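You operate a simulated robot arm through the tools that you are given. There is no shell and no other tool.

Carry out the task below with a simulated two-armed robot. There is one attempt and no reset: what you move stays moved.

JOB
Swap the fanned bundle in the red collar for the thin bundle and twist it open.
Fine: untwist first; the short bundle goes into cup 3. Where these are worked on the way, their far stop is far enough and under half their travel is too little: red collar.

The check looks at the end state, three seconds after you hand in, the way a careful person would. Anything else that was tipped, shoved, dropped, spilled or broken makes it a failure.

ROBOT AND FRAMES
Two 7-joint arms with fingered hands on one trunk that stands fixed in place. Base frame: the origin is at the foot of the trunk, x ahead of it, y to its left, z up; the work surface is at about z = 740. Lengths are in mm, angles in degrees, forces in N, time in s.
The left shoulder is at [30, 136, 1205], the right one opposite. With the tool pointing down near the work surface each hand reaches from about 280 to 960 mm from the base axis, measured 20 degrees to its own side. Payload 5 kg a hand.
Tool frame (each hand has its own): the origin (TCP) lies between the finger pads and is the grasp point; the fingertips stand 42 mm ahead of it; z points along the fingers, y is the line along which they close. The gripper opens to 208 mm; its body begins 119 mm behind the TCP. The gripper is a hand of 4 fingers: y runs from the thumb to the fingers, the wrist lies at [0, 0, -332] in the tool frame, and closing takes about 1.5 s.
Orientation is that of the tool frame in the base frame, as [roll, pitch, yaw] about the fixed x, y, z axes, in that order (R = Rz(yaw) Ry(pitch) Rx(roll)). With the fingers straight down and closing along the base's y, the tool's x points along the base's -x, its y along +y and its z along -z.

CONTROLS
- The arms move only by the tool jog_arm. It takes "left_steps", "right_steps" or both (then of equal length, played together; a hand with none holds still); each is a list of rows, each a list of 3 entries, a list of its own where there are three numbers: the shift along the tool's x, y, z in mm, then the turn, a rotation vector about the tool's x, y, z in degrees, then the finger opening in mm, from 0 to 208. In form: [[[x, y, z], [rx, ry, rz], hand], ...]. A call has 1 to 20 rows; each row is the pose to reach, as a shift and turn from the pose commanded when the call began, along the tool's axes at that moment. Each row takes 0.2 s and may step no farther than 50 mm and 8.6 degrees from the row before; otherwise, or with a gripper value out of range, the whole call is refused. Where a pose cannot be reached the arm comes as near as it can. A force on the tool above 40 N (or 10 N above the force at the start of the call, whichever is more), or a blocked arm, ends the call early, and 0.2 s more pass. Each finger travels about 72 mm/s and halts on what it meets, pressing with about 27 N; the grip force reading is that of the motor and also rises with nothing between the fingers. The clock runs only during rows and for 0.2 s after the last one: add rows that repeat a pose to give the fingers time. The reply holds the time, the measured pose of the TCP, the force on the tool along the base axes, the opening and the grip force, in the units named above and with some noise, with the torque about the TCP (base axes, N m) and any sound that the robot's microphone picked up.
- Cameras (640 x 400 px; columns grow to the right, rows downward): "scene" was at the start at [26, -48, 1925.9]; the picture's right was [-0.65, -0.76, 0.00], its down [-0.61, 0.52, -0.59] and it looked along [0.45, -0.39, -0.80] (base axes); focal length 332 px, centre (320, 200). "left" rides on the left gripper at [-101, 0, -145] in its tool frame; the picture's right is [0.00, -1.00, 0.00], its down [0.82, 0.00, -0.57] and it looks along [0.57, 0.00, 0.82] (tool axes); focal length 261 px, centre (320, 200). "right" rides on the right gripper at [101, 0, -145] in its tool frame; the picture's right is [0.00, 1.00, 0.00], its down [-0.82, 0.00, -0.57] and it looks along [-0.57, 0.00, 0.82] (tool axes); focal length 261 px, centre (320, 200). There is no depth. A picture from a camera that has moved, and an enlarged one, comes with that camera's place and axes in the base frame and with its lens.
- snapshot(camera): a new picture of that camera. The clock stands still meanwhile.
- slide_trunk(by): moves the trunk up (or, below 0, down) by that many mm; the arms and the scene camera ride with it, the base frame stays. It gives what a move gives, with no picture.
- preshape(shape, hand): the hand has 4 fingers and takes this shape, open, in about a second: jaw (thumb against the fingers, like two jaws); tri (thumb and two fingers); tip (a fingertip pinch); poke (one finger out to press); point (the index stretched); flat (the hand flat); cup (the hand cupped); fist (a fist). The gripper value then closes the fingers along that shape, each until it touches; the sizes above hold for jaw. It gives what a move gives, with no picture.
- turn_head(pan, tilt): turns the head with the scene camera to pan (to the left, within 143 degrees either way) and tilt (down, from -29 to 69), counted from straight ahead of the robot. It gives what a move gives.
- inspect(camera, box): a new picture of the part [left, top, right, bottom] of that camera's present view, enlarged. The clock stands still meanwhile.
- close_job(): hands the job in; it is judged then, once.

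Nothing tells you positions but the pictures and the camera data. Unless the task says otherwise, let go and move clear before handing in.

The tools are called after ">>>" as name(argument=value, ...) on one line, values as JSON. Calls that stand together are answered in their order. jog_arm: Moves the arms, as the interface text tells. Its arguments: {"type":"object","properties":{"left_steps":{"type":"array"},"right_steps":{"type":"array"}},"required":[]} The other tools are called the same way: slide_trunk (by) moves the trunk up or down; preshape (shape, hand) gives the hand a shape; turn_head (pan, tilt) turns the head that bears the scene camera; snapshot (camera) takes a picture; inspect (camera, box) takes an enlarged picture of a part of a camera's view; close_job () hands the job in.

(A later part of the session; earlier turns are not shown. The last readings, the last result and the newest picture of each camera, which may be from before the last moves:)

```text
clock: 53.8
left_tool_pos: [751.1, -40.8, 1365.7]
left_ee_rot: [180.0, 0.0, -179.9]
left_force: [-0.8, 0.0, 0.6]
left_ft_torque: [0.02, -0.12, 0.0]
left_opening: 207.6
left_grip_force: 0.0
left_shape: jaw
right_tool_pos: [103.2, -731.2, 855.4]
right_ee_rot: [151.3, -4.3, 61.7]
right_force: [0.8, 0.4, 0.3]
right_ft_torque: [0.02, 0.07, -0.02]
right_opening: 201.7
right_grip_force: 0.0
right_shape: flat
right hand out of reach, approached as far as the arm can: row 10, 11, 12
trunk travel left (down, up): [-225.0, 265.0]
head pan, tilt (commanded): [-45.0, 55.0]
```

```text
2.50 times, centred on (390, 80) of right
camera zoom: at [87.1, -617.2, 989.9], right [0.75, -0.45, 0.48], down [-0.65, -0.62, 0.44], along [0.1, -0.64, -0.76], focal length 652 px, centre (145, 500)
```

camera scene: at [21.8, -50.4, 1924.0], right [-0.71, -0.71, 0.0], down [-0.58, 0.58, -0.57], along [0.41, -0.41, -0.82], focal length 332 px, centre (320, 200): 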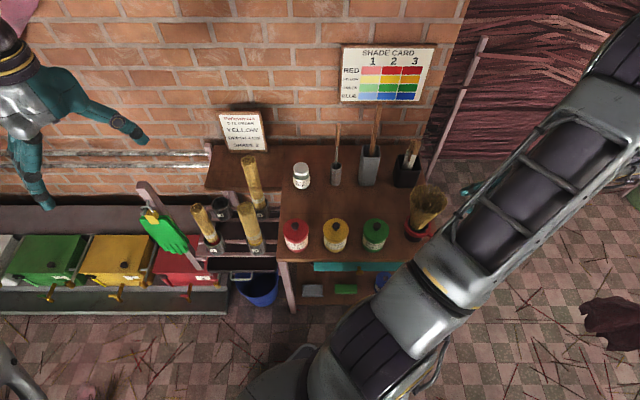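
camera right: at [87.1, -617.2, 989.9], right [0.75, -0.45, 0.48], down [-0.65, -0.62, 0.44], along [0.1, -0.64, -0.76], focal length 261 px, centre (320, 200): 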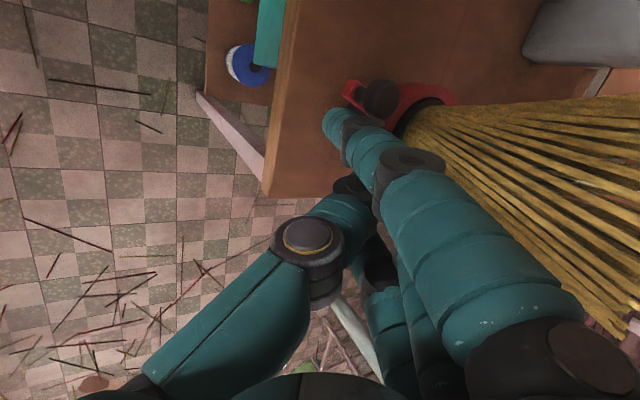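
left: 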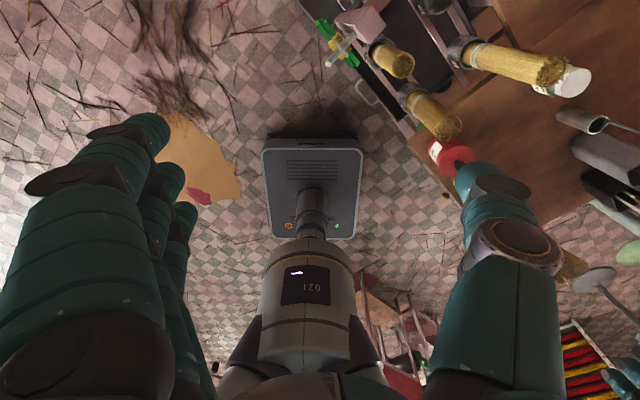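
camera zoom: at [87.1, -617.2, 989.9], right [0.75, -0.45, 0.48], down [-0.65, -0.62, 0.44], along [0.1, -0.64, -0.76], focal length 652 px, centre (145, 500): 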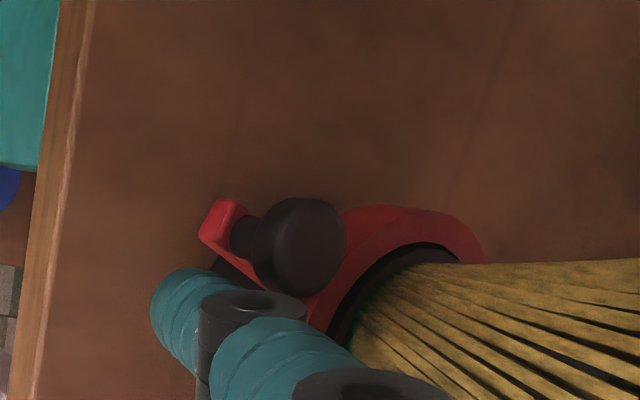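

The lever has swung to roughly 114°, but this yaw is near the arm's limit. I need to see whether the fan is closing or opening, so I'll look with the head camera.

>>> snapshot(camera="scene")

>>> inspect(camera="scene", box=[380, 160, 480, 250])

```text
taken
camera scene: at [20.5, -51.5, 1924.0], right [-0.71, -0.71, 0.0], down [-0.58, 0.58, -0.57], along [0.41, -0.41, -0.82], focal length 332 px, centre (320, 200)
```

scene: 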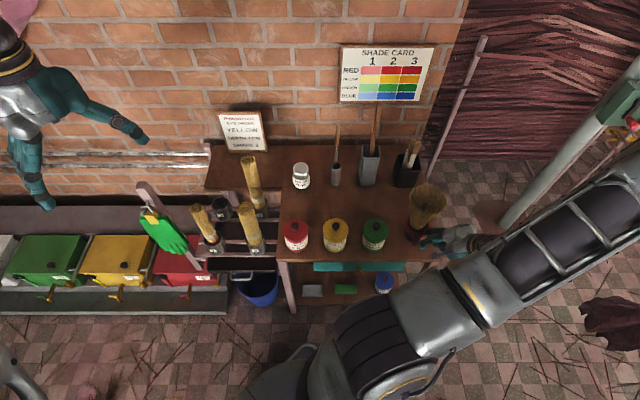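

```text
4.44 times, centred on (430, 205) of scene
camera zoom: at [20.5, -51.5, 1924.0], right [-0.71, -0.71, 0.0], down [-0.58, 0.58, -0.57], along [0.41, -0.41, -0.82], focal length 1475 px, centre (-169, 178)
```

zoom: 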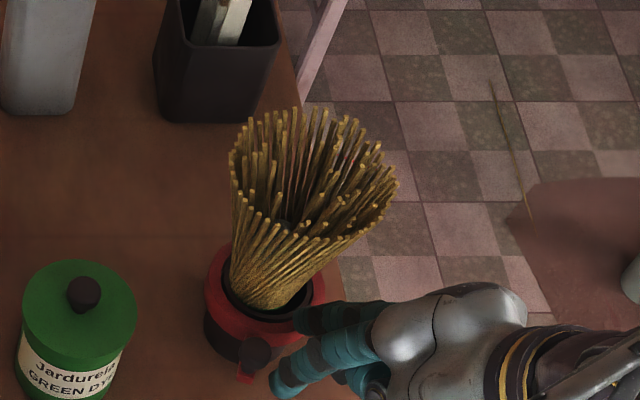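

The fan hasn't changed yet and still measures about 125 mm across. The lever came back to exactly its starting angle when I pushed the other way, so that end must be the open stop and clockwise is untwisting. I'll keep going, now sliding the hand without more yaw, a small step first.

>>> jog_arm(right_steps=[[[3, 1, -4.9], [0, 0, 0], 200], [[9.2, 6.6, -7], [0, 0, 0], 200], [[9.2, 6.6, -7], [0, 0, 0], 200]])

>>> inspect(camera="scene", box=[380, 160, 480, 250])

>>> inspect(camera="right", box=[270, 0, 510, 160])

```text
clock: 54.6
left_tool_pos: [750.6, -39.0, 1362.9]
left_ee_rot: [179.9, 0.0, -180.0]
left_force: [1.0, 0.6, -1.6]
left_ft_torque: [0.02, -0.02, -0.03]
left_opening: 207.9
left_grip_force: 0.0
left_shape: jaw
right_tool_pos: [108.4, -723.8, 865.0]
right_ee_rot: [151.4, -4.3, 61.7]
right_force: [-0.2, -0.1, 0.0]
right_ft_torque: [0.03, 0.05, -0.03]
right_opening: 201.7
right_grip_force: 0.0
right_shape: flat
trunk travel left (down, up): [-225.0, 265.0]
head pan, tilt (commanded): [-45.0, 55.0]
```

```text
4.44 times, centred on (430, 205) of scene
camera zoom: at [21.0, -51.4, 1924.0], right [-0.71, -0.71, 0.0], down [-0.58, 0.58, -0.57], along [0.41, -0.41, -0.82], focal length 1475 px, centre (-169, 178)
```

zoom: 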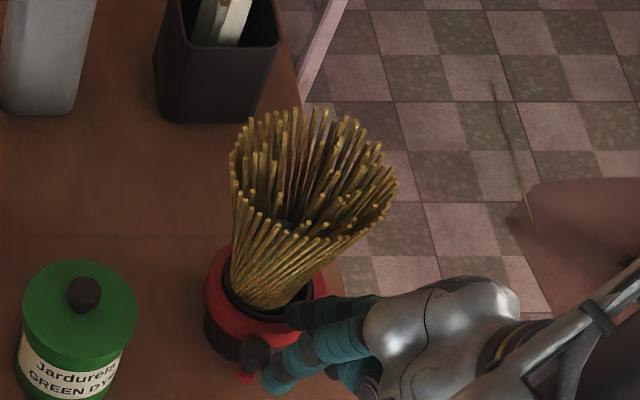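

```text
2.50 times, centred on (390, 80) of right
camera zoom: at [93.4, -610.4, 999.6], right [0.75, -0.45, 0.48], down [-0.65, -0.62, 0.44], along [0.1, -0.64, -0.76], focal length 652 px, centre (145, 500)
```

zoom: 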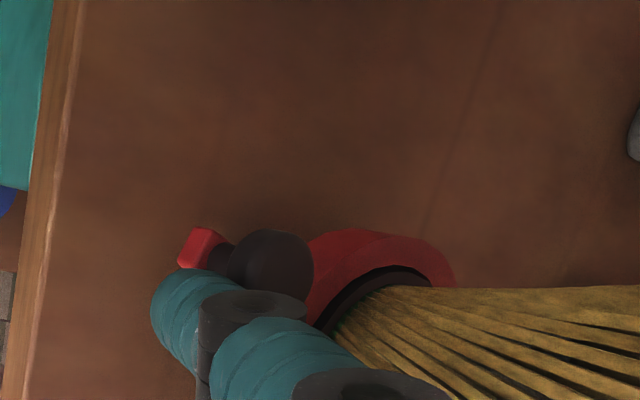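

The hand follows and the lever with it. I'll continue along the arc toward the near-left side.

>>> jog_arm(right_steps=[[[3.6, 2.2, 1.5], [0, 0, 0], 200], [[7.3, 4.5, 3.1], [0, 0, 0], 200], [[11.1, 6.5, 4.5], [0, 0, 0], 200], [[14.9, 8.6, 6], [0, 0, 0], 200], [[18.3, 11, 7.6], [0, 0, 0], 200], [[21.7, 13.4, 9.2], [0, 0, 0], 200], [[24.9, 16.1, 11], [0, 0, 0], 200], [[28, 18.9, 12.7], [0, 0, 0], 200]])

>>> inspect(camera="scene", box=[380, 160, 480, 250])

>>> inspect(camera="right", box=[270, 0, 510, 160])

```text
clock: 56.4
left_tool_pos: [750.6, -39.7, 1364.1]
left_ee_rot: [-180.0, -0.1, 179.9]
left_force: [0.1, -0.7, 0.1]
left_ft_torque: [-0.02, 0.01, -0.01]
left_opening: 208.0
left_grip_force: 0.0
left_shape: jaw
right_tool_pos: [144.4, -709.4, 864.2]
right_ee_rot: [151.5, -4.3, 61.7]
right_force: [0.9, 0.2, -0.6]
right_ft_torque: [-0.01, -0.01, 0.01]
right_opening: 201.7
right_grip_force: 0.0
right_shape: flat
trunk travel left (down, up): [-225.0, 265.0]
head pan, tilt (commanded): [-45.0, 55.0]
```

```text
4.44 times, centred on (430, 205) of scene
camera zoom: at [21.6, -51.1, 1924.0], right [-0.71, -0.71, 0.0], down [-0.58, 0.58, -0.57], along [0.41, -0.41, -0.82], focal length 1475 px, centre (-169, 178)
```

zoom: 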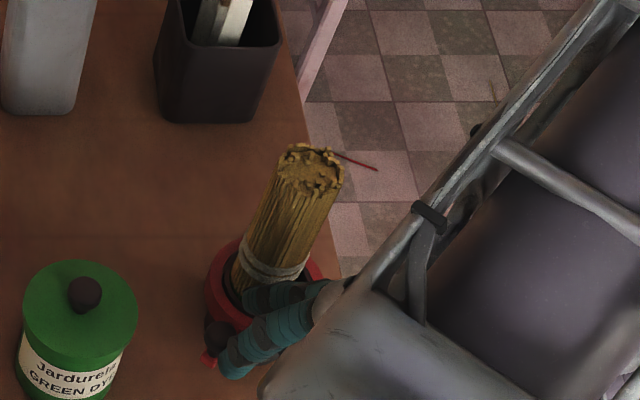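

```text
2.50 times, centred on (390, 80) of right
camera zoom: at [127.2, -596.9, 999.4], right [0.75, -0.45, 0.48], down [-0.65, -0.62, 0.44], along [0.1, -0.64, -0.76], focal length 652 px, centre (145, 500)
```

zoom: 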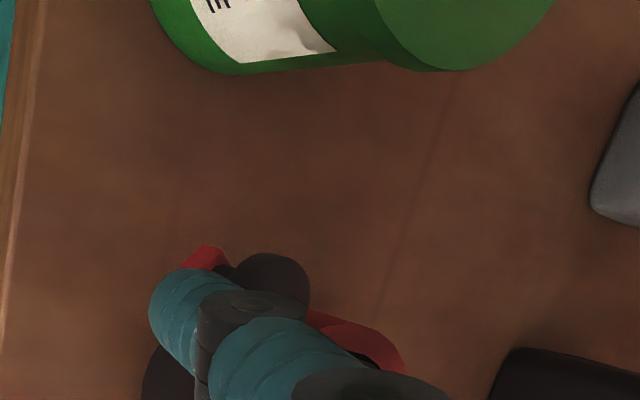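

The bundle snapped shut and now stands as a tied, straight bundle, so the untwist worked. I'll nudge the lever a bit further toward this end, slightly higher so the other fingers clear the ring.

>>> jog_arm(right_steps=[[[0.9, 5.7, -10.5], [0, 0, 0], 200], [[3.6, 8.6, -8.6], [0, 0, 0], 200], [[6.3, 11.6, -6.8], [0, 0, 0], 200], [[8.8, 14.8, -4.8], [0, 0, 0], 200], [[11.3, 18.1, -2.8], [0, 0, 0], 200]])

>>> inspect(camera="right", box=[270, 0, 510, 160])

>>> inspect(camera="scene", box=[380, 160, 480, 250])

```text
clock: 57.6
left_tool_pos: [750.6, -38.8, 1366.0]
left_ee_rot: [179.9, -0.1, 180.0]
left_force: [0.3, 0.2, -0.7]
left_ft_torque: [0.01, 0.01, 0.01]
left_opening: 207.8
left_grip_force: 0.1
left_shape: jaw
right_tool_pos: [158.5, -707.2, 877.3]
right_ee_rot: [151.3, -4.2, 61.6]
right_force: [-6.5, 1.0, 1.6]
right_ft_torque: [0.03, 0.13, 0.09]
right_opening: 201.8
right_grip_force: 0.0
right_shape: flat
trunk travel left (down, up): [-225.0, 265.0]
head pan, tilt (commanded): [-45.0, 55.0]
```

```text
2.50 times, centred on (390, 80) of right
camera zoom: at [143.5, -593.9, 1011.5], right [0.75, -0.45, 0.48], down [-0.65, -0.62, 0.44], along [0.1, -0.64, -0.76], focal length 652 px, centre (145, 500)
```

zoom: 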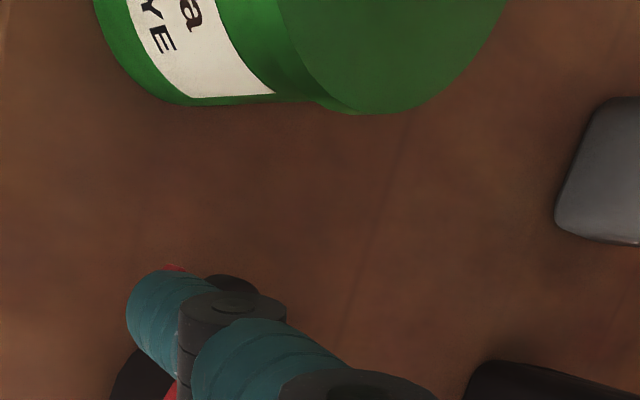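

```text
4.44 times, centred on (430, 205) of scene
camera zoom: at [20.8, -50.9, 1924.0], right [-0.71, -0.71, 0.0], down [-0.58, 0.58, -0.57], along [0.41, -0.41, -0.82], focal length 1475 px, centre (-169, 178)
```

zoom: 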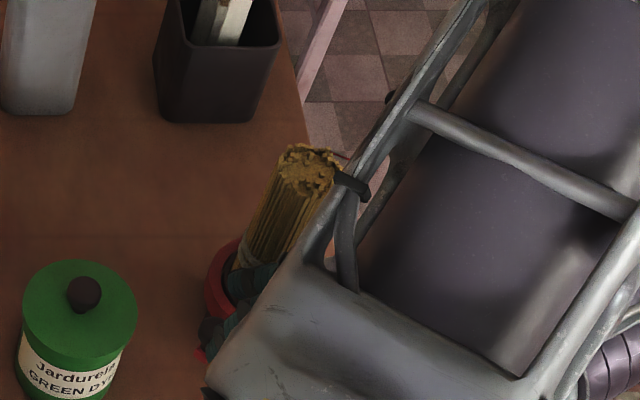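

The force has risen to 6.5 N and the finger is flexing, so the lever is at the closed stop. I'll retreat and rise clear, then look at the closed bundle.

>>> jog_arm(right_steps=[[[-2.7, -13.6, -7.7], [0, 0, 0], 200], [[-1.5, -13.8, -30.6], [0, 0, 0], 200], [[1.5, 5.3, -65.6], [0, 0, 0], 200], [[4.5, 24.5, -100.6], [0, 0, 0], 200], [[7.5, 43.6, -135.6], [0, 0, 0], 200], [[10.5, 62.8, -170.5], [0, 0, 0], 200], [[13.5, 81.9, -205.5], [0, 0, 0], 200], [[16.5, 101.1, -240.5], [0, 0, 0], 200]])

>>> snapshot(camera="right")

>>> snapshot(camera="scene")

```text
clock: 59.4
left_tool_pos: [750.3, -36.6, 1364.7]
left_ee_rot: [-179.9, 0.1, -180.0]
left_force: [-0.7, 1.8, -0.2]
left_ft_torque: [-0.18, -0.03, 0.0]
left_opening: 207.7
left_grip_force: 0.0
left_shape: jaw
right_tool_pos: [135.2, -695.7, 1138.3]
right_ee_rot: [151.3, -4.3, 61.7]
right_force: [-0.6, 0.8, 0.1]
right_ft_torque: [-0.12, -0.02, 0.0]
right_opening: 201.6
right_grip_force: 0.1
right_shape: flat
trunk travel left (down, up): [-225.0, 265.0]
head pan, tilt (commanded): [-45.0, 55.0]
```

```text
taken
camera right: at [119.1, -582.3, 1272.9], right [0.75, -0.45, 0.48], down [-0.65, -0.62, 0.44], along [0.1, -0.64, -0.76], focal length 261 px, centre (320, 200)
```

right: 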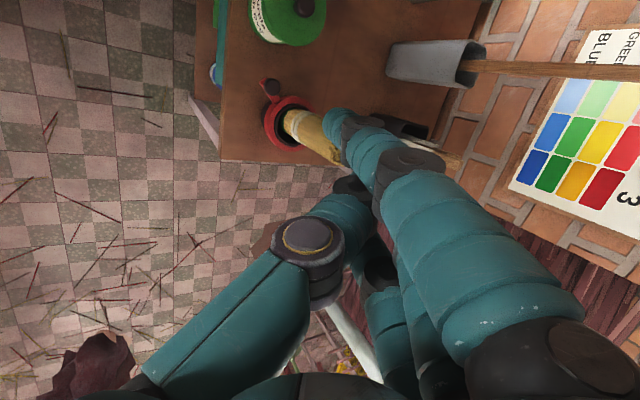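

```text
taken
camera scene: at [20.1, -48.8, 1924.1], right [-0.71, -0.71, 0.0], down [-0.58, 0.58, -0.57], along [0.41, -0.41, -0.82], focal length 332 px, centre (320, 200)
```

scene: 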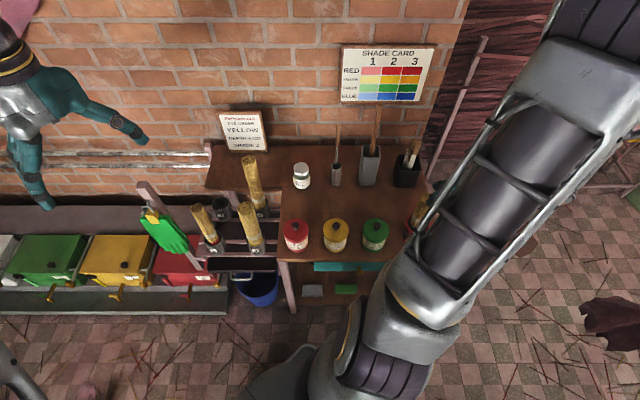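

The lever now points to the near left and the bundle is closed with its white tie showing. Next I'll bring the hand upright above the collar in jaw shape, to locate the bundle top.

>>> jog_arm(right_steps=[[[4.5, 8.6, -3.8], [3.6, 1, -6], 200], [[9, 17.1, -7.6], [7.2, 2, -12.1], 200], [[13.5, 25.7, -11.4], [10.8, 3, -18.1], 200], [[18, 34.3, -15.2], [14.4, 4.1, -24.2], 200], [[22.4, 42.8, -18.9], [18, 5.1, -30.2], 200], [[26.9, 51.4, -22.7], [21.6, 6.1, -36.2], 200], [[31.4, 59.9, -26.5], [25.2, 7.1, -42.3], 200], [[35.9, 68.5, -30.3], [28.8, 8.1, -48.3], 200], [[35.9, 68.5, -30.3], [28.8, 8.1, -48.3], 200]])

>>> preshape(shape="jaw", hand="right")

>>> snapshot(camera="right")

>>> snapshot(camera="scene")

```text
clock: 61.4
left_tool_pos: [749.6, -39.4, 1364.9]
left_ee_rot: [180.0, 0.0, 179.9]
left_force: [0.5, -0.1, 0.0]
left_ft_torque: [0.02, -0.08, 0.0]
left_opening: 207.7
left_grip_force: 0.0
left_shape: jaw
right_tool_pos: [190.5, -691.0, 1199.3]
right_ee_rot: [-179.8, 0.1, 110.0]
right_force: [-0.2, -0.4, 0.3]
right_ft_torque: [0.02, -0.02, 0.03]
right_opening: 201.4
right_grip_force: 0.0
right_shape: flat
trunk travel left (down, up): [-225.0, 265.0]
head pan, tilt (commanded): [-45.0, 55.0]
```

```text
clock: 62.3
left_tool_pos: [750.1, -40.1, 1365.3]
left_ee_rot: [180.0, 0.0, -179.9]
left_force: [-0.4, 0.1, -0.5]
left_ft_torque: [0.04, -0.01, -0.02]
left_opening: 207.8
left_grip_force: 0.1
left_shape: jaw
right_tool_pos: [191.0, -691.2, 1198.6]
right_ee_rot: [-179.9, 0.0, 110.0]
right_force: [1.0, -0.5, -0.5]
right_ft_torque: [0.02, 0.01, -0.02]
right_opening: 207.9
right_grip_force: 0.1
right_shape: jaw
trunk travel left (down, up): [-225.0, 265.0]
head pan, tilt (commanded): [-45.0, 55.0]
```

```text
taken
camera right: at [158.6, -595.6, 1343.8], right [0.94, 0.34, 0.0], down [0.28, -0.77, 0.57], along [0.19, -0.54, -0.82], focal length 261 px, centre (320, 200)
```

right: 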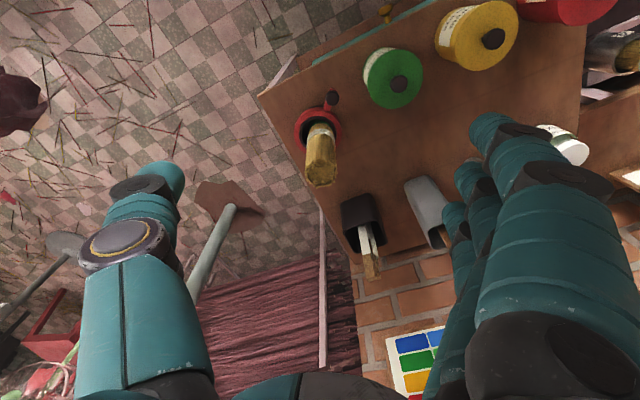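

```text
taken
camera scene: at [21.0, -51.1, 1924.0], right [-0.71, -0.71, 0.0], down [-0.58, 0.58, -0.57], along [0.41, -0.41, -0.82], focal length 332 px, centre (320, 200)
```

scene: 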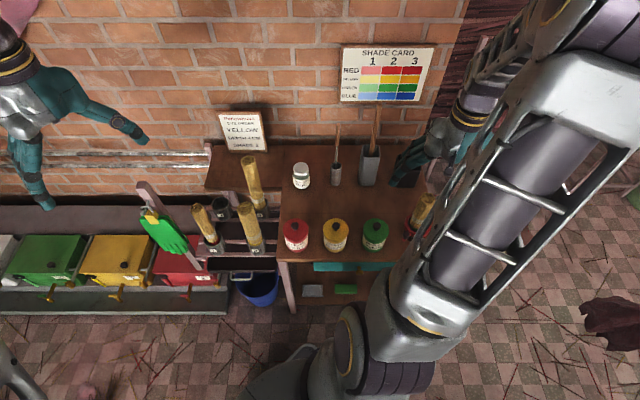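

>>> inspect(camera="right", box=[260, 70, 400, 210])

>>> inspect(camera="scene", box=[380, 170, 460, 250])

>>> inspect(camera="scene", box=[170, 140, 290, 270])

```text
2.86 times, centred on (330, 140) of right
camera zoom: at [158.6, -595.6, 1343.8], right [0.94, 0.34, 0.0], down [0.28, -0.77, 0.57], along [0.19, -0.54, -0.82], focal length 745 px, centre (291, 371)
```

zoom: 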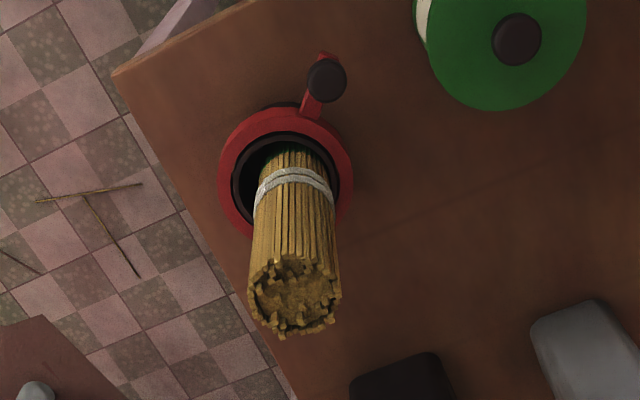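

```text
5.00 times, centred on (420, 210) of scene
camera zoom: at [21.0, -51.1, 1924.0], right [-0.71, -0.71, 0.0], down [-0.58, 0.58, -0.57], along [0.41, -0.41, -0.82], focal length 1659 px, centre (-180, 150)
```

zoom: 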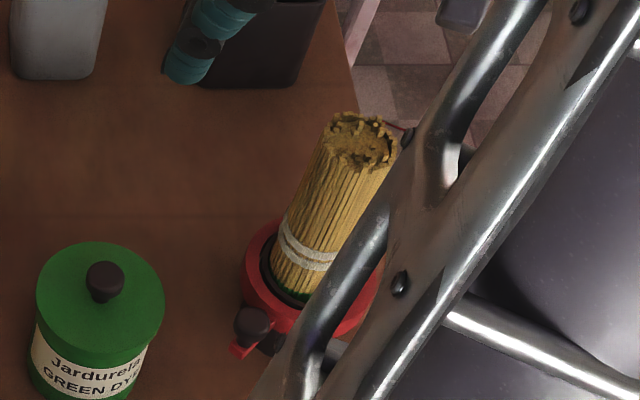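

```text
3.08 times, centred on (230, 205) of scene
camera zoom: at [21.0, -51.1, 1924.0], right [-0.71, -0.71, 0.0], down [-0.58, 0.58, -0.57], along [0.41, -0.41, -0.82], focal length 1021 px, centre (597, 185)
```

zoom: 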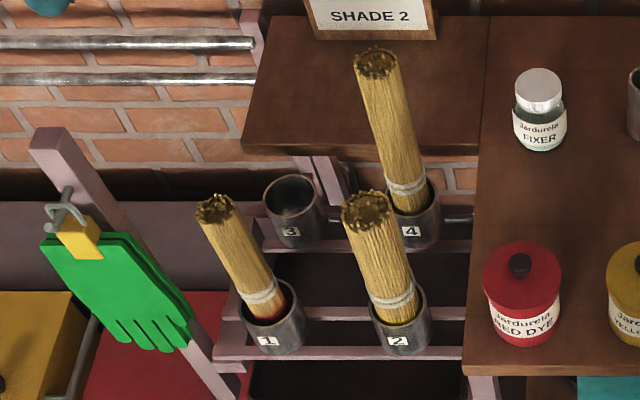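

The closed bundle stands nearly vertical at about (221,-766) with its top near z≈1010, and it's shorter than the others, so it's the short one. I'll centre the hand over it with an opening of about 130 mm and check alignment before descending.

>>> jog_arm(right_steps=[[[-27, 1, 20], [0, 0, 0], 180], [[-54, 2, 45], [0, 0, 0], 150], [[-80.7, 2.6, 75], [0, 0, 0], 130], [[-80.7, 2.6, 79], [0, 0, 0], 130], [[-80.7, 2.6, 79], [0, 0, 0], 130]])

>>> snapshot(camera="right")

>>> snapshot(camera="scene")

```text
clock: 63.5
left_tool_pos: [751.5, -38.9, 1365.1]
left_ee_rot: [179.9, 0.0, 180.0]
left_force: [0.9, 0.3, -1.3]
left_ft_torque: [0.0, 0.05, 0.01]
left_opening: 207.6
left_grip_force: 0.1
left_shape: jaw
right_tool_pos: [221.1, -765.9, 1119.2]
right_ee_rot: [-179.9, 0.0, 110.1]
right_force: [0.8, -0.1, 0.5]
right_ft_torque: [0.0, 0.03, 0.0]
right_opening: 130.7
right_grip_force: 0.0
right_shape: jaw
trunk travel left (down, up): [-225.0, 265.0]
head pan, tilt (commanded): [-45.0, 55.0]
```

```text
taken
camera right: at [189.0, -670.9, 1264.2], right [0.94, 0.34, 0.0], down [0.28, -0.77, 0.57], along [0.19, -0.54, -0.82], focal length 261 px, centre (320, 200)
```

right: 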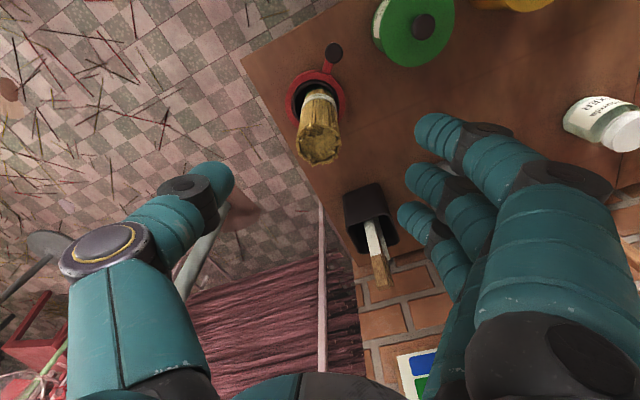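

```text
taken
camera scene: at [21.5, -51.4, 1924.0], right [-0.71, -0.71, 0.0], down [-0.58, 0.58, -0.57], along [0.41, -0.41, -0.82], focal length 332 px, centre (320, 200)
```

scene: 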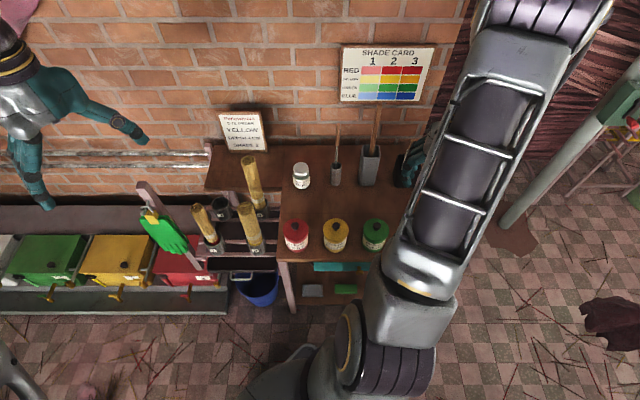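

Well centred. I'll descend to grasp height at z≈945 and then close gently.

>>> jog_arm(right_steps=[[[-2, 0, 35], [0, 0, 0], 130], [[-4, 0, 70], [0, 0, 0], 130], [[-4, 0, 105], [0, 0, 0], 130], [[-4, 0, 140], [0, 0, 0], 130], [[-4, 0, 174], [0, 0, 0], 130], [[-4, 0, 174], [0, 0, 0], 130]])

>>> snapshot(camera="right")

```text
clock: 64.9
left_tool_pos: [750.7, -39.0, 1365.0]
left_ee_rot: [180.0, 0.0, 180.0]
left_force: [-0.6, 0.6, -0.1]
left_ft_torque: [-0.07, -0.01, 0.01]
left_opening: 207.6
left_grip_force: 0.0
left_shape: jaw
right_tool_pos: [220.7, -769.4, 946.0]
right_ee_rot: [-179.9, 0.0, 109.9]
right_force: [0.2, 0.4, 0.5]
right_ft_torque: [-0.05, -0.01, -0.02]
right_opening: 130.6
right_grip_force: 0.1
right_shape: jaw
trunk travel left (down, up): [-225.0, 265.0]
head pan, tilt (commanded): [-45.0, 55.0]
```

```text
taken
camera right: at [189.4, -674.3, 1091.5], right [0.94, 0.34, 0.0], down [0.28, -0.77, 0.57], along [0.19, -0.54, -0.82], focal length 261 px, centre (320, 200)
```

right: 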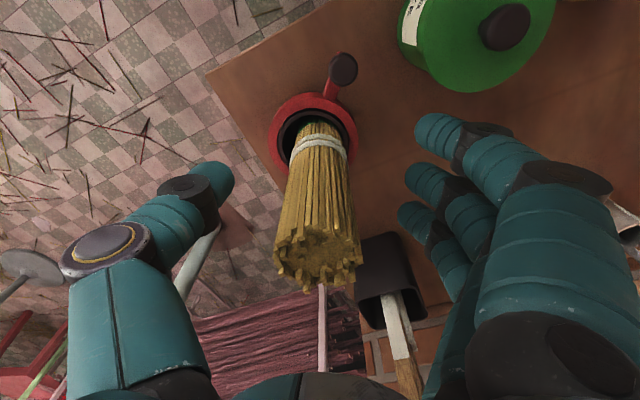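

The bundle is squarely between thumb and fingers. Closing now.

>>> jog_arm(right_steps=[[[-4, 0, 0], [0, 0, 0], 100], [[-4, 0, 0], [0, 0, 0], 70], [[-4, 0, 0], [0, 0, 0], 40], [[-4, 0, 0], [0, 0, 0], 20], [[-4, 0, 0], [0, 0, 0], 20], [[-4, 0, 0], [0, 0, 0], 20], [[-4, 0, 0], [0, 0, 0], 20], [[-4, 0, 0], [0, 0, 0], 20]])

>>> snapshot(camera="right")

```text
clock: 66.7
left_tool_pos: [750.6, -39.3, 1365.0]
left_ee_rot: [179.9, -0.1, 180.0]
left_force: [-1.2, -0.9, 0.3]
left_ft_torque: [-0.02, -0.01, -0.02]
left_opening: 207.8
left_grip_force: 0.0
left_shape: jaw
right_tool_pos: [225.0, -773.4, 946.1]
right_ee_rot: [-180.0, 0.1, 110.0]
right_force: [1.4, 0.1, 0.0]
right_ft_torque: [0.02, -0.13, 0.01]
right_opening: 28.3
right_grip_force: 26.6
right_shape: jaw
trunk travel left (down, up): [-225.0, 265.0]
head pan, tilt (commanded): [-45.0, 55.0]
```

```text
taken
camera right: at [191.0, -678.6, 1091.0], right [0.94, 0.34, 0.0], down [0.28, -0.77, 0.57], along [0.19, -0.54, -0.82], focal length 261 px, centre (320, 200)
```

right: 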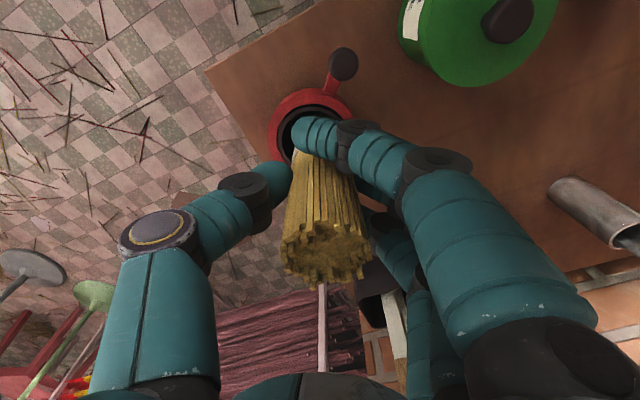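

The bundle is gripped at 27 N. I'll lift straight up, slowly at first, so it clears the collar.

>>> jog_arm(right_steps=[[[0, 0, -10], [0, 0, 0], 20], [[0, 0, -25], [0, 0, 0], 20], [[0, 0, -45], [0, 0, 0], 20], [[0, 0, -70], [0, 0, 0], 20], [[0, 0, -100], [0, 0, 0], 20], [[0, 0, -130], [0, 0, 0], 20], [[0, 0, -160], [0, 0, 0], 20], [[0, 0, -190], [0, 0, 0], 20], [[0, 0, -220], [0, 0, 0], 20]])

>>> snapshot(camera="right")

>>> snapshot(camera="scene")

```text
clock: 68.7
left_tool_pos: [750.3, -39.4, 1365.1]
left_ee_rot: [-180.0, 0.1, -179.9]
left_force: [-0.3, 0.8, -0.9]
left_ft_torque: [-0.07, -0.04, 0.01]
left_opening: 207.6
left_grip_force: 0.0
left_shape: jaw
right_tool_pos: [223.8, -772.6, 1167.2]
right_ee_rot: [-179.9, 0.0, 110.0]
right_force: [0.1, 1.5, -3.3]
right_ft_torque: [-0.07, -0.03, -0.01]
right_opening: 28.0
right_grip_force: 27.2
right_shape: jaw
trunk travel left (down, up): [-225.0, 265.0]
head pan, tilt (commanded): [-45.0, 55.0]
```

```text
taken
camera right: at [191.2, -677.9, 1311.3], right [0.94, 0.34, 0.0], down [0.28, -0.77, 0.57], along [0.19, -0.54, -0.82], focal length 261 px, centre (320, 200)
```

right: 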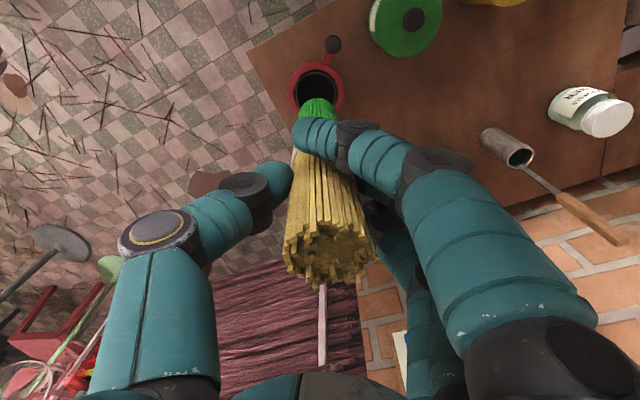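

```text
taken
camera scene: at [20.5, -50.1, 1924.1], right [-0.71, -0.71, 0.0], down [-0.58, 0.58, -0.57], along [0.41, -0.41, -0.82], focal length 332 px, centre (320, 200)
```

scene: 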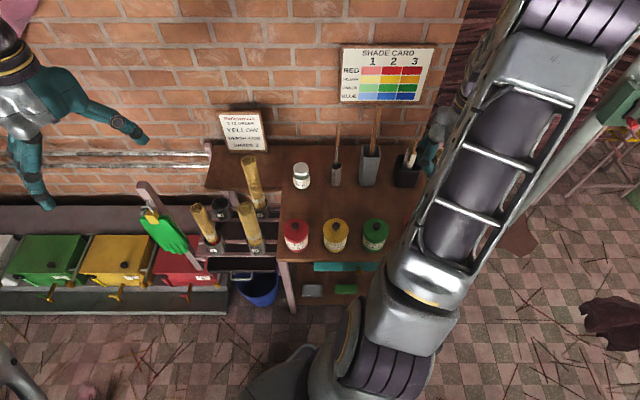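

The short bundle is out, green tip down, and the collar stayed put. Before carrying it across I'll move the idle left hand well out of the way to the left, since it hangs close to the cups.

>>> jog_arm(left_steps=[[[19, 37, 0], [0, 0, 0], 207], [[38, 74, 0], [0, 0, 0], 207], [[57, 111, 0], [0, 0, 0], 207], [[76, 148, 0], [0, 0, 0], 207], [[95, 185, 0], [0, 0, 0], 207], [[114, 222, 0], [0, 0, 0], 207], [[133, 259, 0], [0, 0, 0], 207], [[150, 296, 0], [0, 0, 0], 207], [[150, 333, 0], [0, 0, 0], 207], [[150, 370, 0], [0, 0, 0], 207]])

>>> snapshot(camera="scene")

>>> inspect(camera="scene", box=[200, 90, 460, 260])

```text
clock: 70.9
left_tool_pos: [600.7, 331.4, 1365.5]
left_ee_rot: [179.9, 0.0, 180.0]
left_force: [0.6, 1.0, -0.3]
left_ft_torque: [-0.1, -0.03, 0.0]
left_opening: 207.3
left_grip_force: 0.0
left_shape: jaw
right_tool_pos: [224.0, -773.1, 1166.3]
right_ee_rot: [-179.9, 0.0, 110.0]
right_force: [-0.5, 0.3, -1.7]
right_ft_torque: [-0.04, -0.04, 0.0]
right_opening: 27.8
right_grip_force: 27.4
right_shape: jaw
trunk travel left (down, up): [-225.0, 265.0]
head pan, tilt (commanded): [-45.0, 55.0]
```

```text
taken
camera scene: at [20.8, -49.3, 1924.1], right [-0.71, -0.71, 0.0], down [-0.58, 0.58, -0.57], along [0.41, -0.41, -0.82], focal length 332 px, centre (320, 200)
```

scene: 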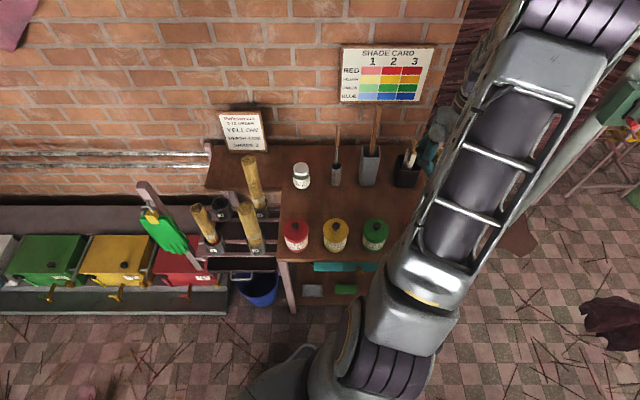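

```text
2.35 times, centred on (330, 175) of scene
camera zoom: at [20.8, -49.3, 1924.1], right [-0.71, -0.71, 0.0], down [-0.58, 0.58, -0.57], along [0.41, -0.41, -0.82], focal length 781 px, centre (296, 259)
```

zoom: 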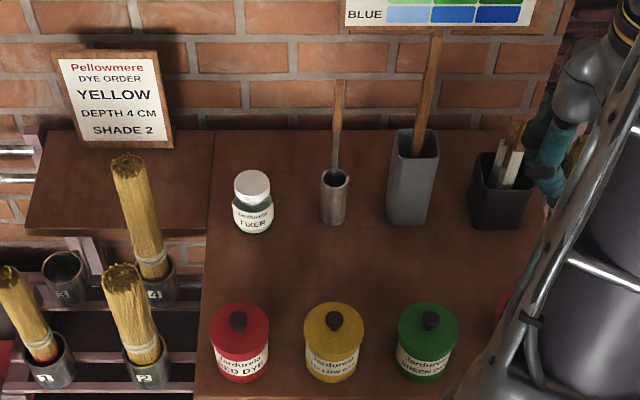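

My left hand is clear. Cup 3 is near the edge of my reach at about (906,-325), so I'll raise the trunk. That lets me carry the bundle above the tall bundles in cups 2 and 4 and come straight down into it.

>>> slide_trunk(by=240)

>>> snapshot(camera="right")

```text
clock: 73.4
left_tool_pos: [602.0, 330.1, 1605.7]
left_ee_rot: [179.9, 0.0, 180.0]
left_force: [-0.7, 0.1, 0.0]
left_ft_torque: [0.01, 0.0, 0.03]
left_opening: 207.0
left_grip_force: 0.0
left_shape: jaw
right_tool_pos: [223.5, -773.5, 1405.3]
right_ee_rot: [-179.9, 0.1, 110.0]
right_force: [-0.2, -0.1, -2.0]
right_ft_torque: [-0.01, -0.04, -0.03]
right_opening: 28.0
right_grip_force: 27.8
right_shape: jaw
trunk travel left (down, up): [-465.0, 25.0]
head pan, tilt (commanded): [-45.0, 55.0]
```

```text
taken
camera right: at [191.9, -678.8, 1550.3], right [0.94, 0.34, 0.0], down [0.28, -0.77, 0.57], along [0.19, -0.54, -0.82], focal length 261 px, centre (320, 200)
```

right: 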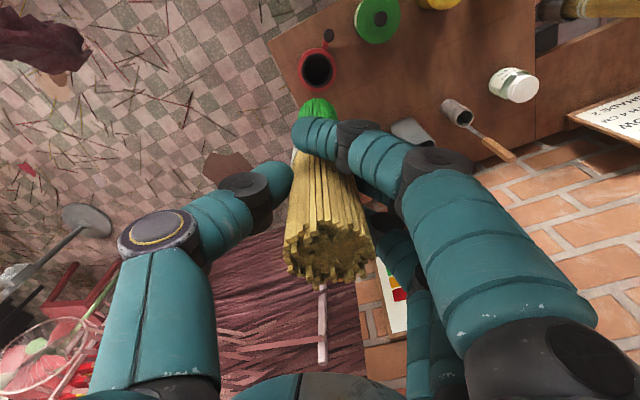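

The trunk is up and the bundle held firmly. I'll carry it across the bench at height toward the cups, in stages.

>>> jog_arm(right_steps=[[[9.6, 44.3, 2], [0, 0, -3.8], 20], [[19.3, 88.6, 4], [0, 0, -7.5], 20], [[28.9, 132.8, 6], [0, 0, -11.3], 20], [[38.5, 177.1, 8], [0, 0, -15], 20], [[48.1, 221.4, 10], [0, 0, -18.8], 20], [[57.8, 265.7, 12], [0, 0, -22.5], 20], [[67.4, 309.9, 14], [0, 0, -26.3], 20], [[77, 354.2, 15], [0, 0, -30], 20]])

>>> snapshot(camera="right")

>>> snapshot(camera="scene")

```text
clock: 75.2
left_tool_pos: [604.7, 330.9, 1604.6]
left_ee_rot: [-179.9, -0.1, -180.0]
left_force: [1.3, 1.1, -1.1]
left_ft_torque: [-0.05, 0.16, 0.01]
left_opening: 206.9
left_grip_force: 0.1
left_shape: jaw
right_tool_pos: [532.5, -580.5, 1388.2]
right_ee_rot: [-179.7, -0.1, 140.0]
right_force: [0.3, -0.9, -2.3]
right_ft_torque: [0.07, 0.05, 0.01]
right_opening: 27.7
right_grip_force: 27.1
right_shape: jaw
trunk travel left (down, up): [-465.0, 25.0]
head pan, tilt (commanded): [-45.0, 55.0]
```

```text
taken
camera right: at [457.0, -514.3, 1534.2], right [0.65, 0.76, 0.0], down [0.63, -0.53, 0.57], along [0.43, -0.37, -0.82], focal length 261 px, centre (320, 200)
```

right: 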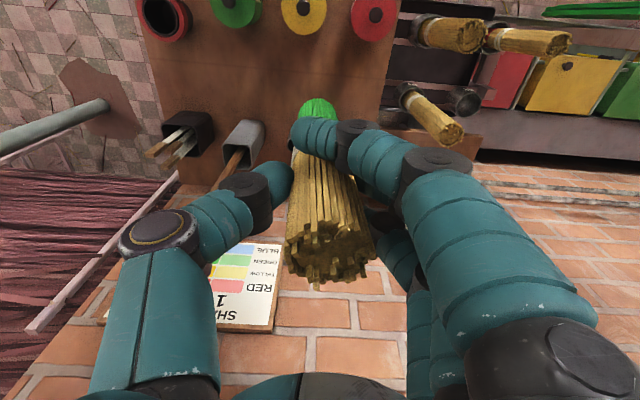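

```text
taken
camera scene: at [24.2, -49.7, 2164.0], right [-0.71, -0.71, 0.0], down [-0.58, 0.58, -0.57], along [0.4, -0.41, -0.82], focal length 332 px, centre (320, 200)
```

scene: 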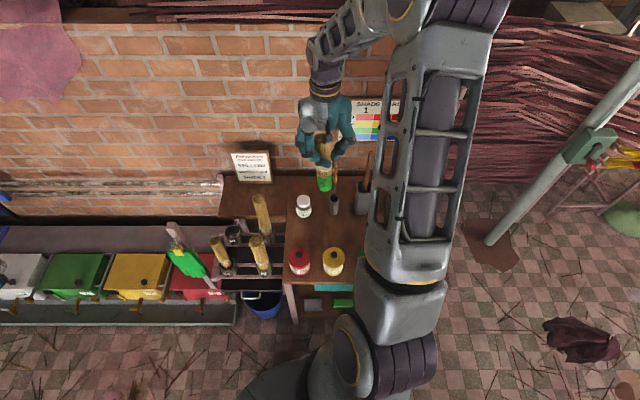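

>>> jog_arm(right_steps=[[[-10, 41, 10], [0, 0, -3.8], 20], [[-20.1, 82, 20], [0, 0, -7.6], 20], [[-30.1, 122.9, 30], [0, 0, -11.4], 20], [[-40.2, 163.9, 40], [0, 0, -15.2], 20], [[-50.2, 204.9, 50], [0, 0, -19], 20], [[-60.2, 245.9, 60], [0, 0, -22.8], 20], [[-70.3, 286.8, 70], [0, 0, -26.6], 20], [[-80.3, 327.8, 80], [0, 0, -30.4], 20], [[-90.4, 368.8, 90], [0, 0, -34.2], 20], [[-100.4, 405.2, 98], [0, 0, -38], 20], [[-100.4, 405.2, 98], [0, 0, -38], 20]])

>>> snapshot(camera="right")

>>> snapshot(camera="scene")

```text
clock: 77.6
left_tool_pos: [600.5, 330.2, 1605.8]
left_ee_rot: [179.8, 0.0, 179.9]
left_force: [-1.4, -0.4, 0.6]
left_ft_torque: [0.07, -0.08, 0.01]
left_opening: 207.1
left_grip_force: 0.1
left_shape: jaw
right_tool_pos: [866.7, -334.0, 1291.1]
right_ee_rot: [-180.0, -0.2, 178.1]
right_force: [0.0, -0.2, -1.9]
right_ft_torque: [0.03, -0.06, -0.04]
right_opening: 27.7
right_grip_force: 26.8
right_shape: jaw
trunk travel left (down, up): [-465.0, 25.0]
head pan, tilt (commanded): [-45.0, 55.0]
```

```text
taken
camera right: at [767.8, -330.4, 1436.8], right [0.04, 1.0, 0.0], down [0.82, -0.03, 0.57], along [0.57, -0.02, -0.82], focal length 261 px, centre (320, 200)
```

right: 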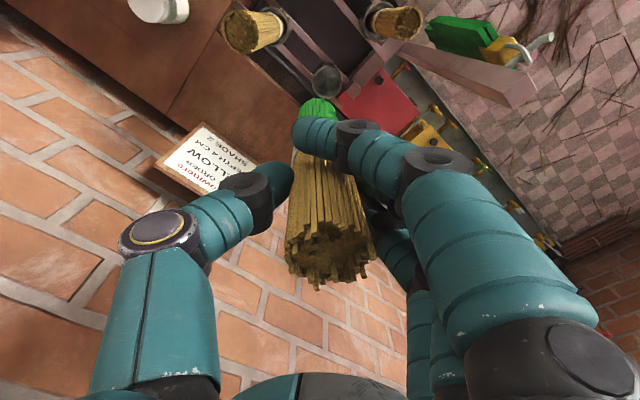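

```text
taken
camera scene: at [19.8, -52.2, 2164.1], right [-0.71, -0.71, 0.0], down [-0.58, 0.58, -0.57], along [0.41, -0.41, -0.82], focal length 332 px, centre (320, 200)
```

scene: 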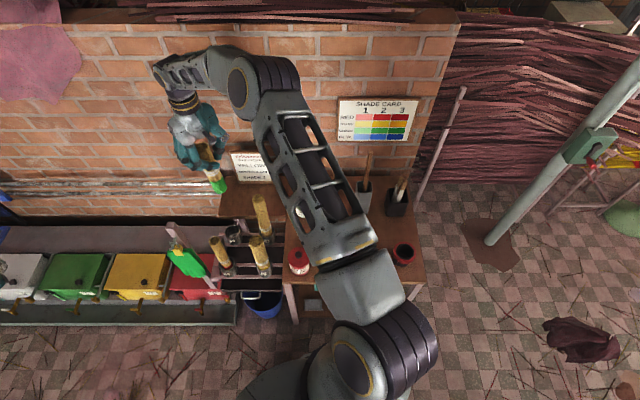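

I can see cup 3 just past the bundle's green tip. I'll zoom in to measure it precisely.

>>> inspect(camera="right", box=[210, 0, 430, 140])

>>> inspect(camera="scene", box=[190, 160, 290, 290])

```text
2.86 times, centred on (320, 70) of right
camera zoom: at [767.8, -330.4, 1436.8], right [0.04, 1.0, 0.0], down [0.82, -0.03, 0.57], along [0.57, -0.02, -0.82], focal length 745 px, centre (320, 571)
```

zoom: 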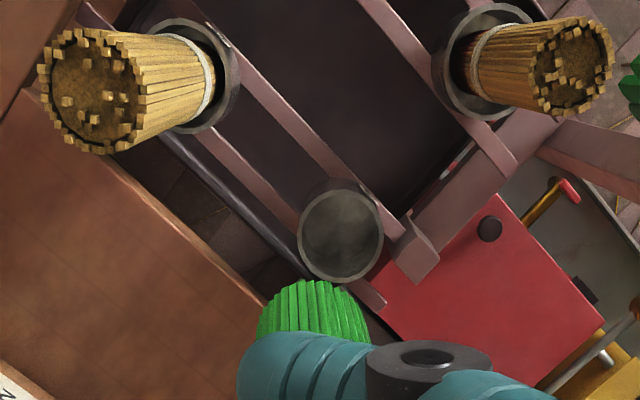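

```text
3.08 times, centred on (240, 225) of scene
camera zoom: at [19.8, -52.2, 2164.1], right [-0.71, -0.71, 0.0], down [-0.58, 0.58, -0.57], along [0.41, -0.41, -0.82], focal length 1021 px, centre (566, 123)
```

zoom: 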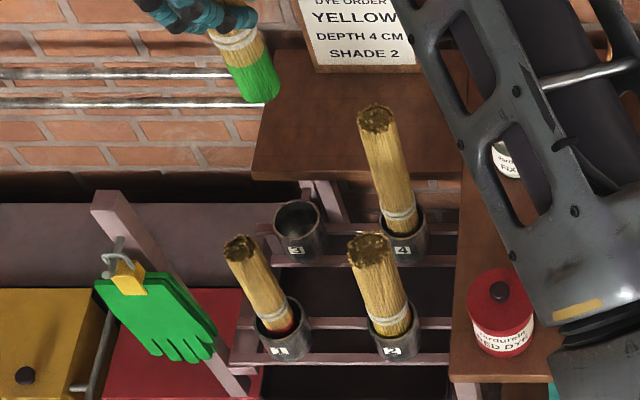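

Cup 3's rim centre is about (907,-316) at z≈713. The bundle's bottom hangs near (873,-337), roughly 196 mm below the TCP. I'll shift over the cup and lower a little, staying clear of bundle 4.

>>> jog_arm(right_steps=[[[-6, 4, 30], [0, 0, 0], 20], [[-15, 10, 60], [0, 0, 0], 20], [[-24, 16, 91], [0, 0, 0], 20], [[-33.3, 22.1, 91], [0, 0, 0], 20], [[-33.3, 22.1, 91], [0, 0, 0], 20]])

>>> inspect(camera="right", box=[210, 0, 430, 140])

```text
clock: 78.8
left_tool_pos: [601.2, 330.9, 1605.8]
left_ee_rot: [180.0, 0.0, -180.0]
left_force: [-0.6, -0.5, -0.4]
left_ft_torque: [0.05, -0.05, 0.02]
left_opening: 207.1
left_grip_force: 0.1
left_shape: jaw
right_tool_pos: [902.1, -313.7, 1199.7]
right_ee_rot: [180.0, -0.2, 178.0]
right_force: [-0.2, 0.2, -1.5]
right_ft_torque: [0.01, -0.04, 0.01]
right_opening: 27.7
right_grip_force: 26.9
right_shape: jaw
trunk travel left (down, up): [-465.0, 25.0]
head pan, tilt (commanded): [-45.0, 55.0]
```

```text
2.86 times, centred on (320, 70) of right
camera zoom: at [802.1, -309.6, 1345.2], right [0.04, 1.0, 0.0], down [0.82, -0.03, 0.57], along [0.57, -0.02, -0.82], focal length 745 px, centre (320, 571)
```

zoom: 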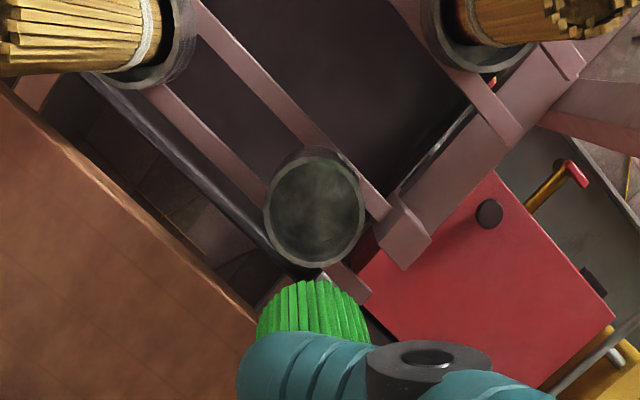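

Alignment is within about 3 mm. I'll lower with the trunk, which gives a clean vertical descent, stopping above the rim to re-check.

>>> slide_trunk(by=-215)

>>> snapshot(camera="right")

>>> inspect(camera="right", box=[210, 0, 430, 140])

>>> snapshot(camera="scene")

```text
clock: 81.1
left_tool_pos: [602.4, 330.6, 1390.5]
left_ee_rot: [179.9, 0.0, 180.0]
left_force: [1.1, 0.2, 0.7]
left_ft_torque: [-0.04, 0.03, -0.03]
left_opening: 207.0
left_grip_force: 0.2
left_shape: jaw
right_tool_pos: [902.1, -313.1, 985.2]
right_ee_rot: [-179.9, -0.1, 178.0]
right_force: [-0.4, 0.0, -2.0]
right_ft_torque: [-0.01, 0.0, -0.01]
right_opening: 27.8
right_grip_force: 26.4
right_shape: jaw
trunk travel left (down, up): [-250.0, 240.0]
head pan, tilt (commanded): [-45.0, 55.0]
```

```text
taken
camera right: at [802.6, -309.4, 1130.3], right [0.04, 1.0, 0.0], down [0.82, -0.03, 0.57], along [0.57, -0.02, -0.82], focal length 261 px, centre (320, 200)
```

right: 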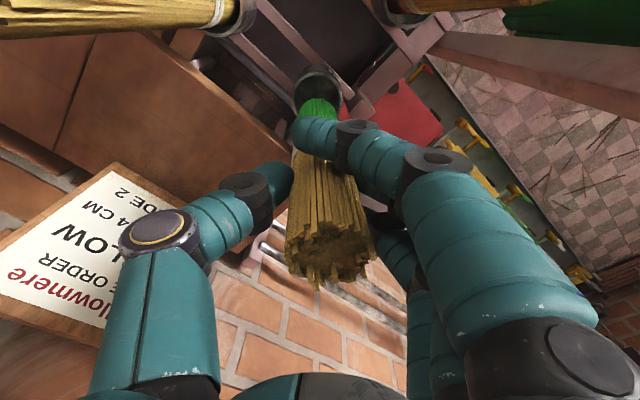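

```text
2.86 times, centred on (320, 70) of right
camera zoom: at [802.6, -309.4, 1130.3], right [0.04, 1.0, 0.0], down [0.82, -0.03, 0.57], along [0.57, -0.02, -0.82], focal length 745 px, centre (320, 571)
```

zoom: 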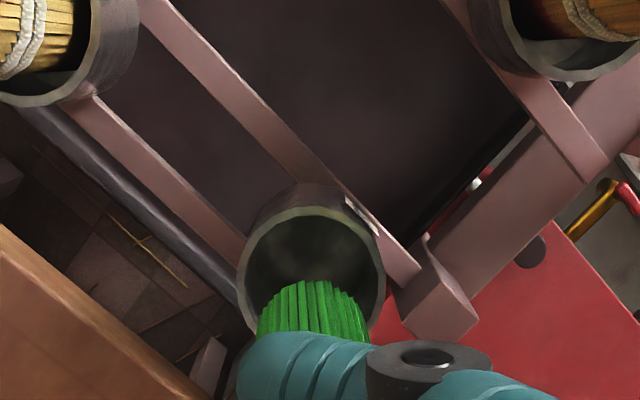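

```text
taken
camera scene: at [21.4, -50.8, 1949.2], right [-0.71, -0.71, 0.0], down [-0.58, 0.58, -0.57], along [0.41, -0.41, -0.82], focal length 332 px, centre (320, 200)
```

scene: 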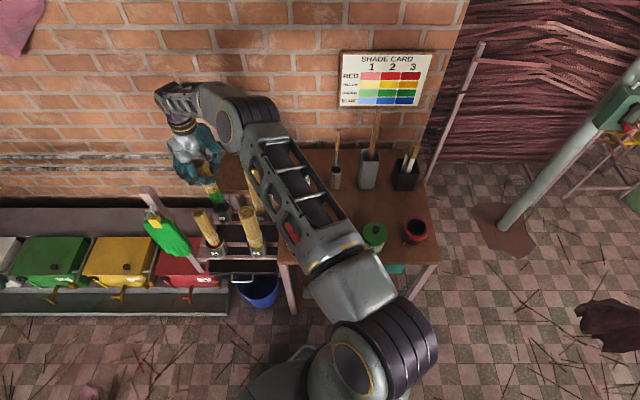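

The bundle is entering squarely over cup 3. I'll shift 2 mm and lower with the arm, slowing near the floor of the cup so the force limit can catch contact.

>>> jog_arm(right_steps=[[[2, -1, 20], [0, 0, 0], 20], [[2, -1, 40], [0, 0, 0], 20], [[2, -1, 55], [0, 0, 0], 20], [[2, -1, 70], [0, 0, 0], 20], [[2, -1, 85], [0, 0, 0], 20], [[2, -1, 95], [0, 0, 0], 20], [[2, -1, 105], [0, 0, 0], 20]])

>>> inspect(camera="right", box=[210, 0, 430, 140])

>>> inspect(camera="scene", box=[150, 120, 290, 270])

```text
clock: 82.7
left_tool_pos: [601.8, 330.0, 1389.8]
left_ee_rot: [180.0, -0.2, 180.0]
left_force: [-0.5, -0.5, 0.5]
left_ft_torque: [0.01, 0.05, -0.01]
left_opening: 207.0
left_grip_force: 0.0
left_shape: jaw
right_tool_pos: [898.5, -314.4, 879.6]
right_ee_rot: [180.0, 0.0, 178.0]
right_force: [-0.4, -0.3, -2.0]
right_ft_torque: [0.03, 0.12, 0.04]
right_opening: 27.8
right_grip_force: 27.1
right_shape: jaw
trunk travel left (down, up): [-250.0, 240.0]
head pan, tilt (commanded): [-45.0, 55.0]
```

```text
2.86 times, centred on (320, 70) of right
camera zoom: at [800.2, -310.2, 1025.1], right [0.04, 1.0, 0.0], down [0.82, -0.03, 0.57], along [0.57, -0.02, -0.82], focal length 745 px, centre (320, 571)
```

zoom: 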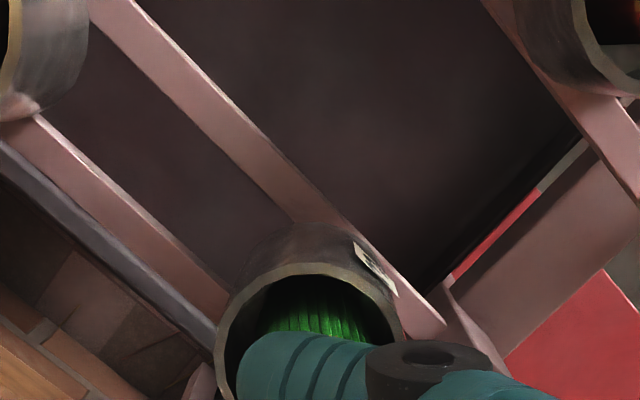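

```text
2.67 times, centred on (220, 195) of scene
camera zoom: at [22.1, -50.9, 1949.0], right [-0.71, -0.71, 0.0], down [-0.58, 0.58, -0.57], along [0.41, -0.41, -0.82], focal length 885 px, centre (587, 213)
```

zoom: 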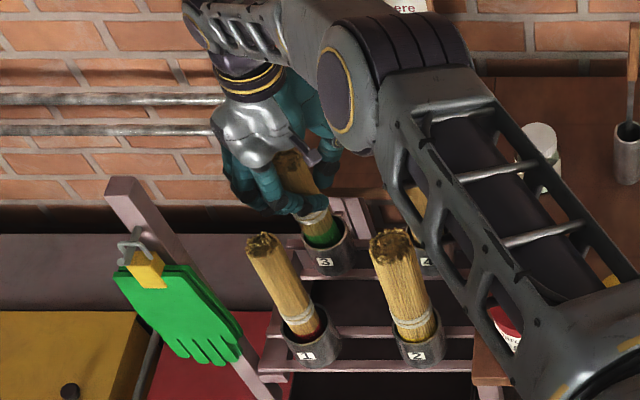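

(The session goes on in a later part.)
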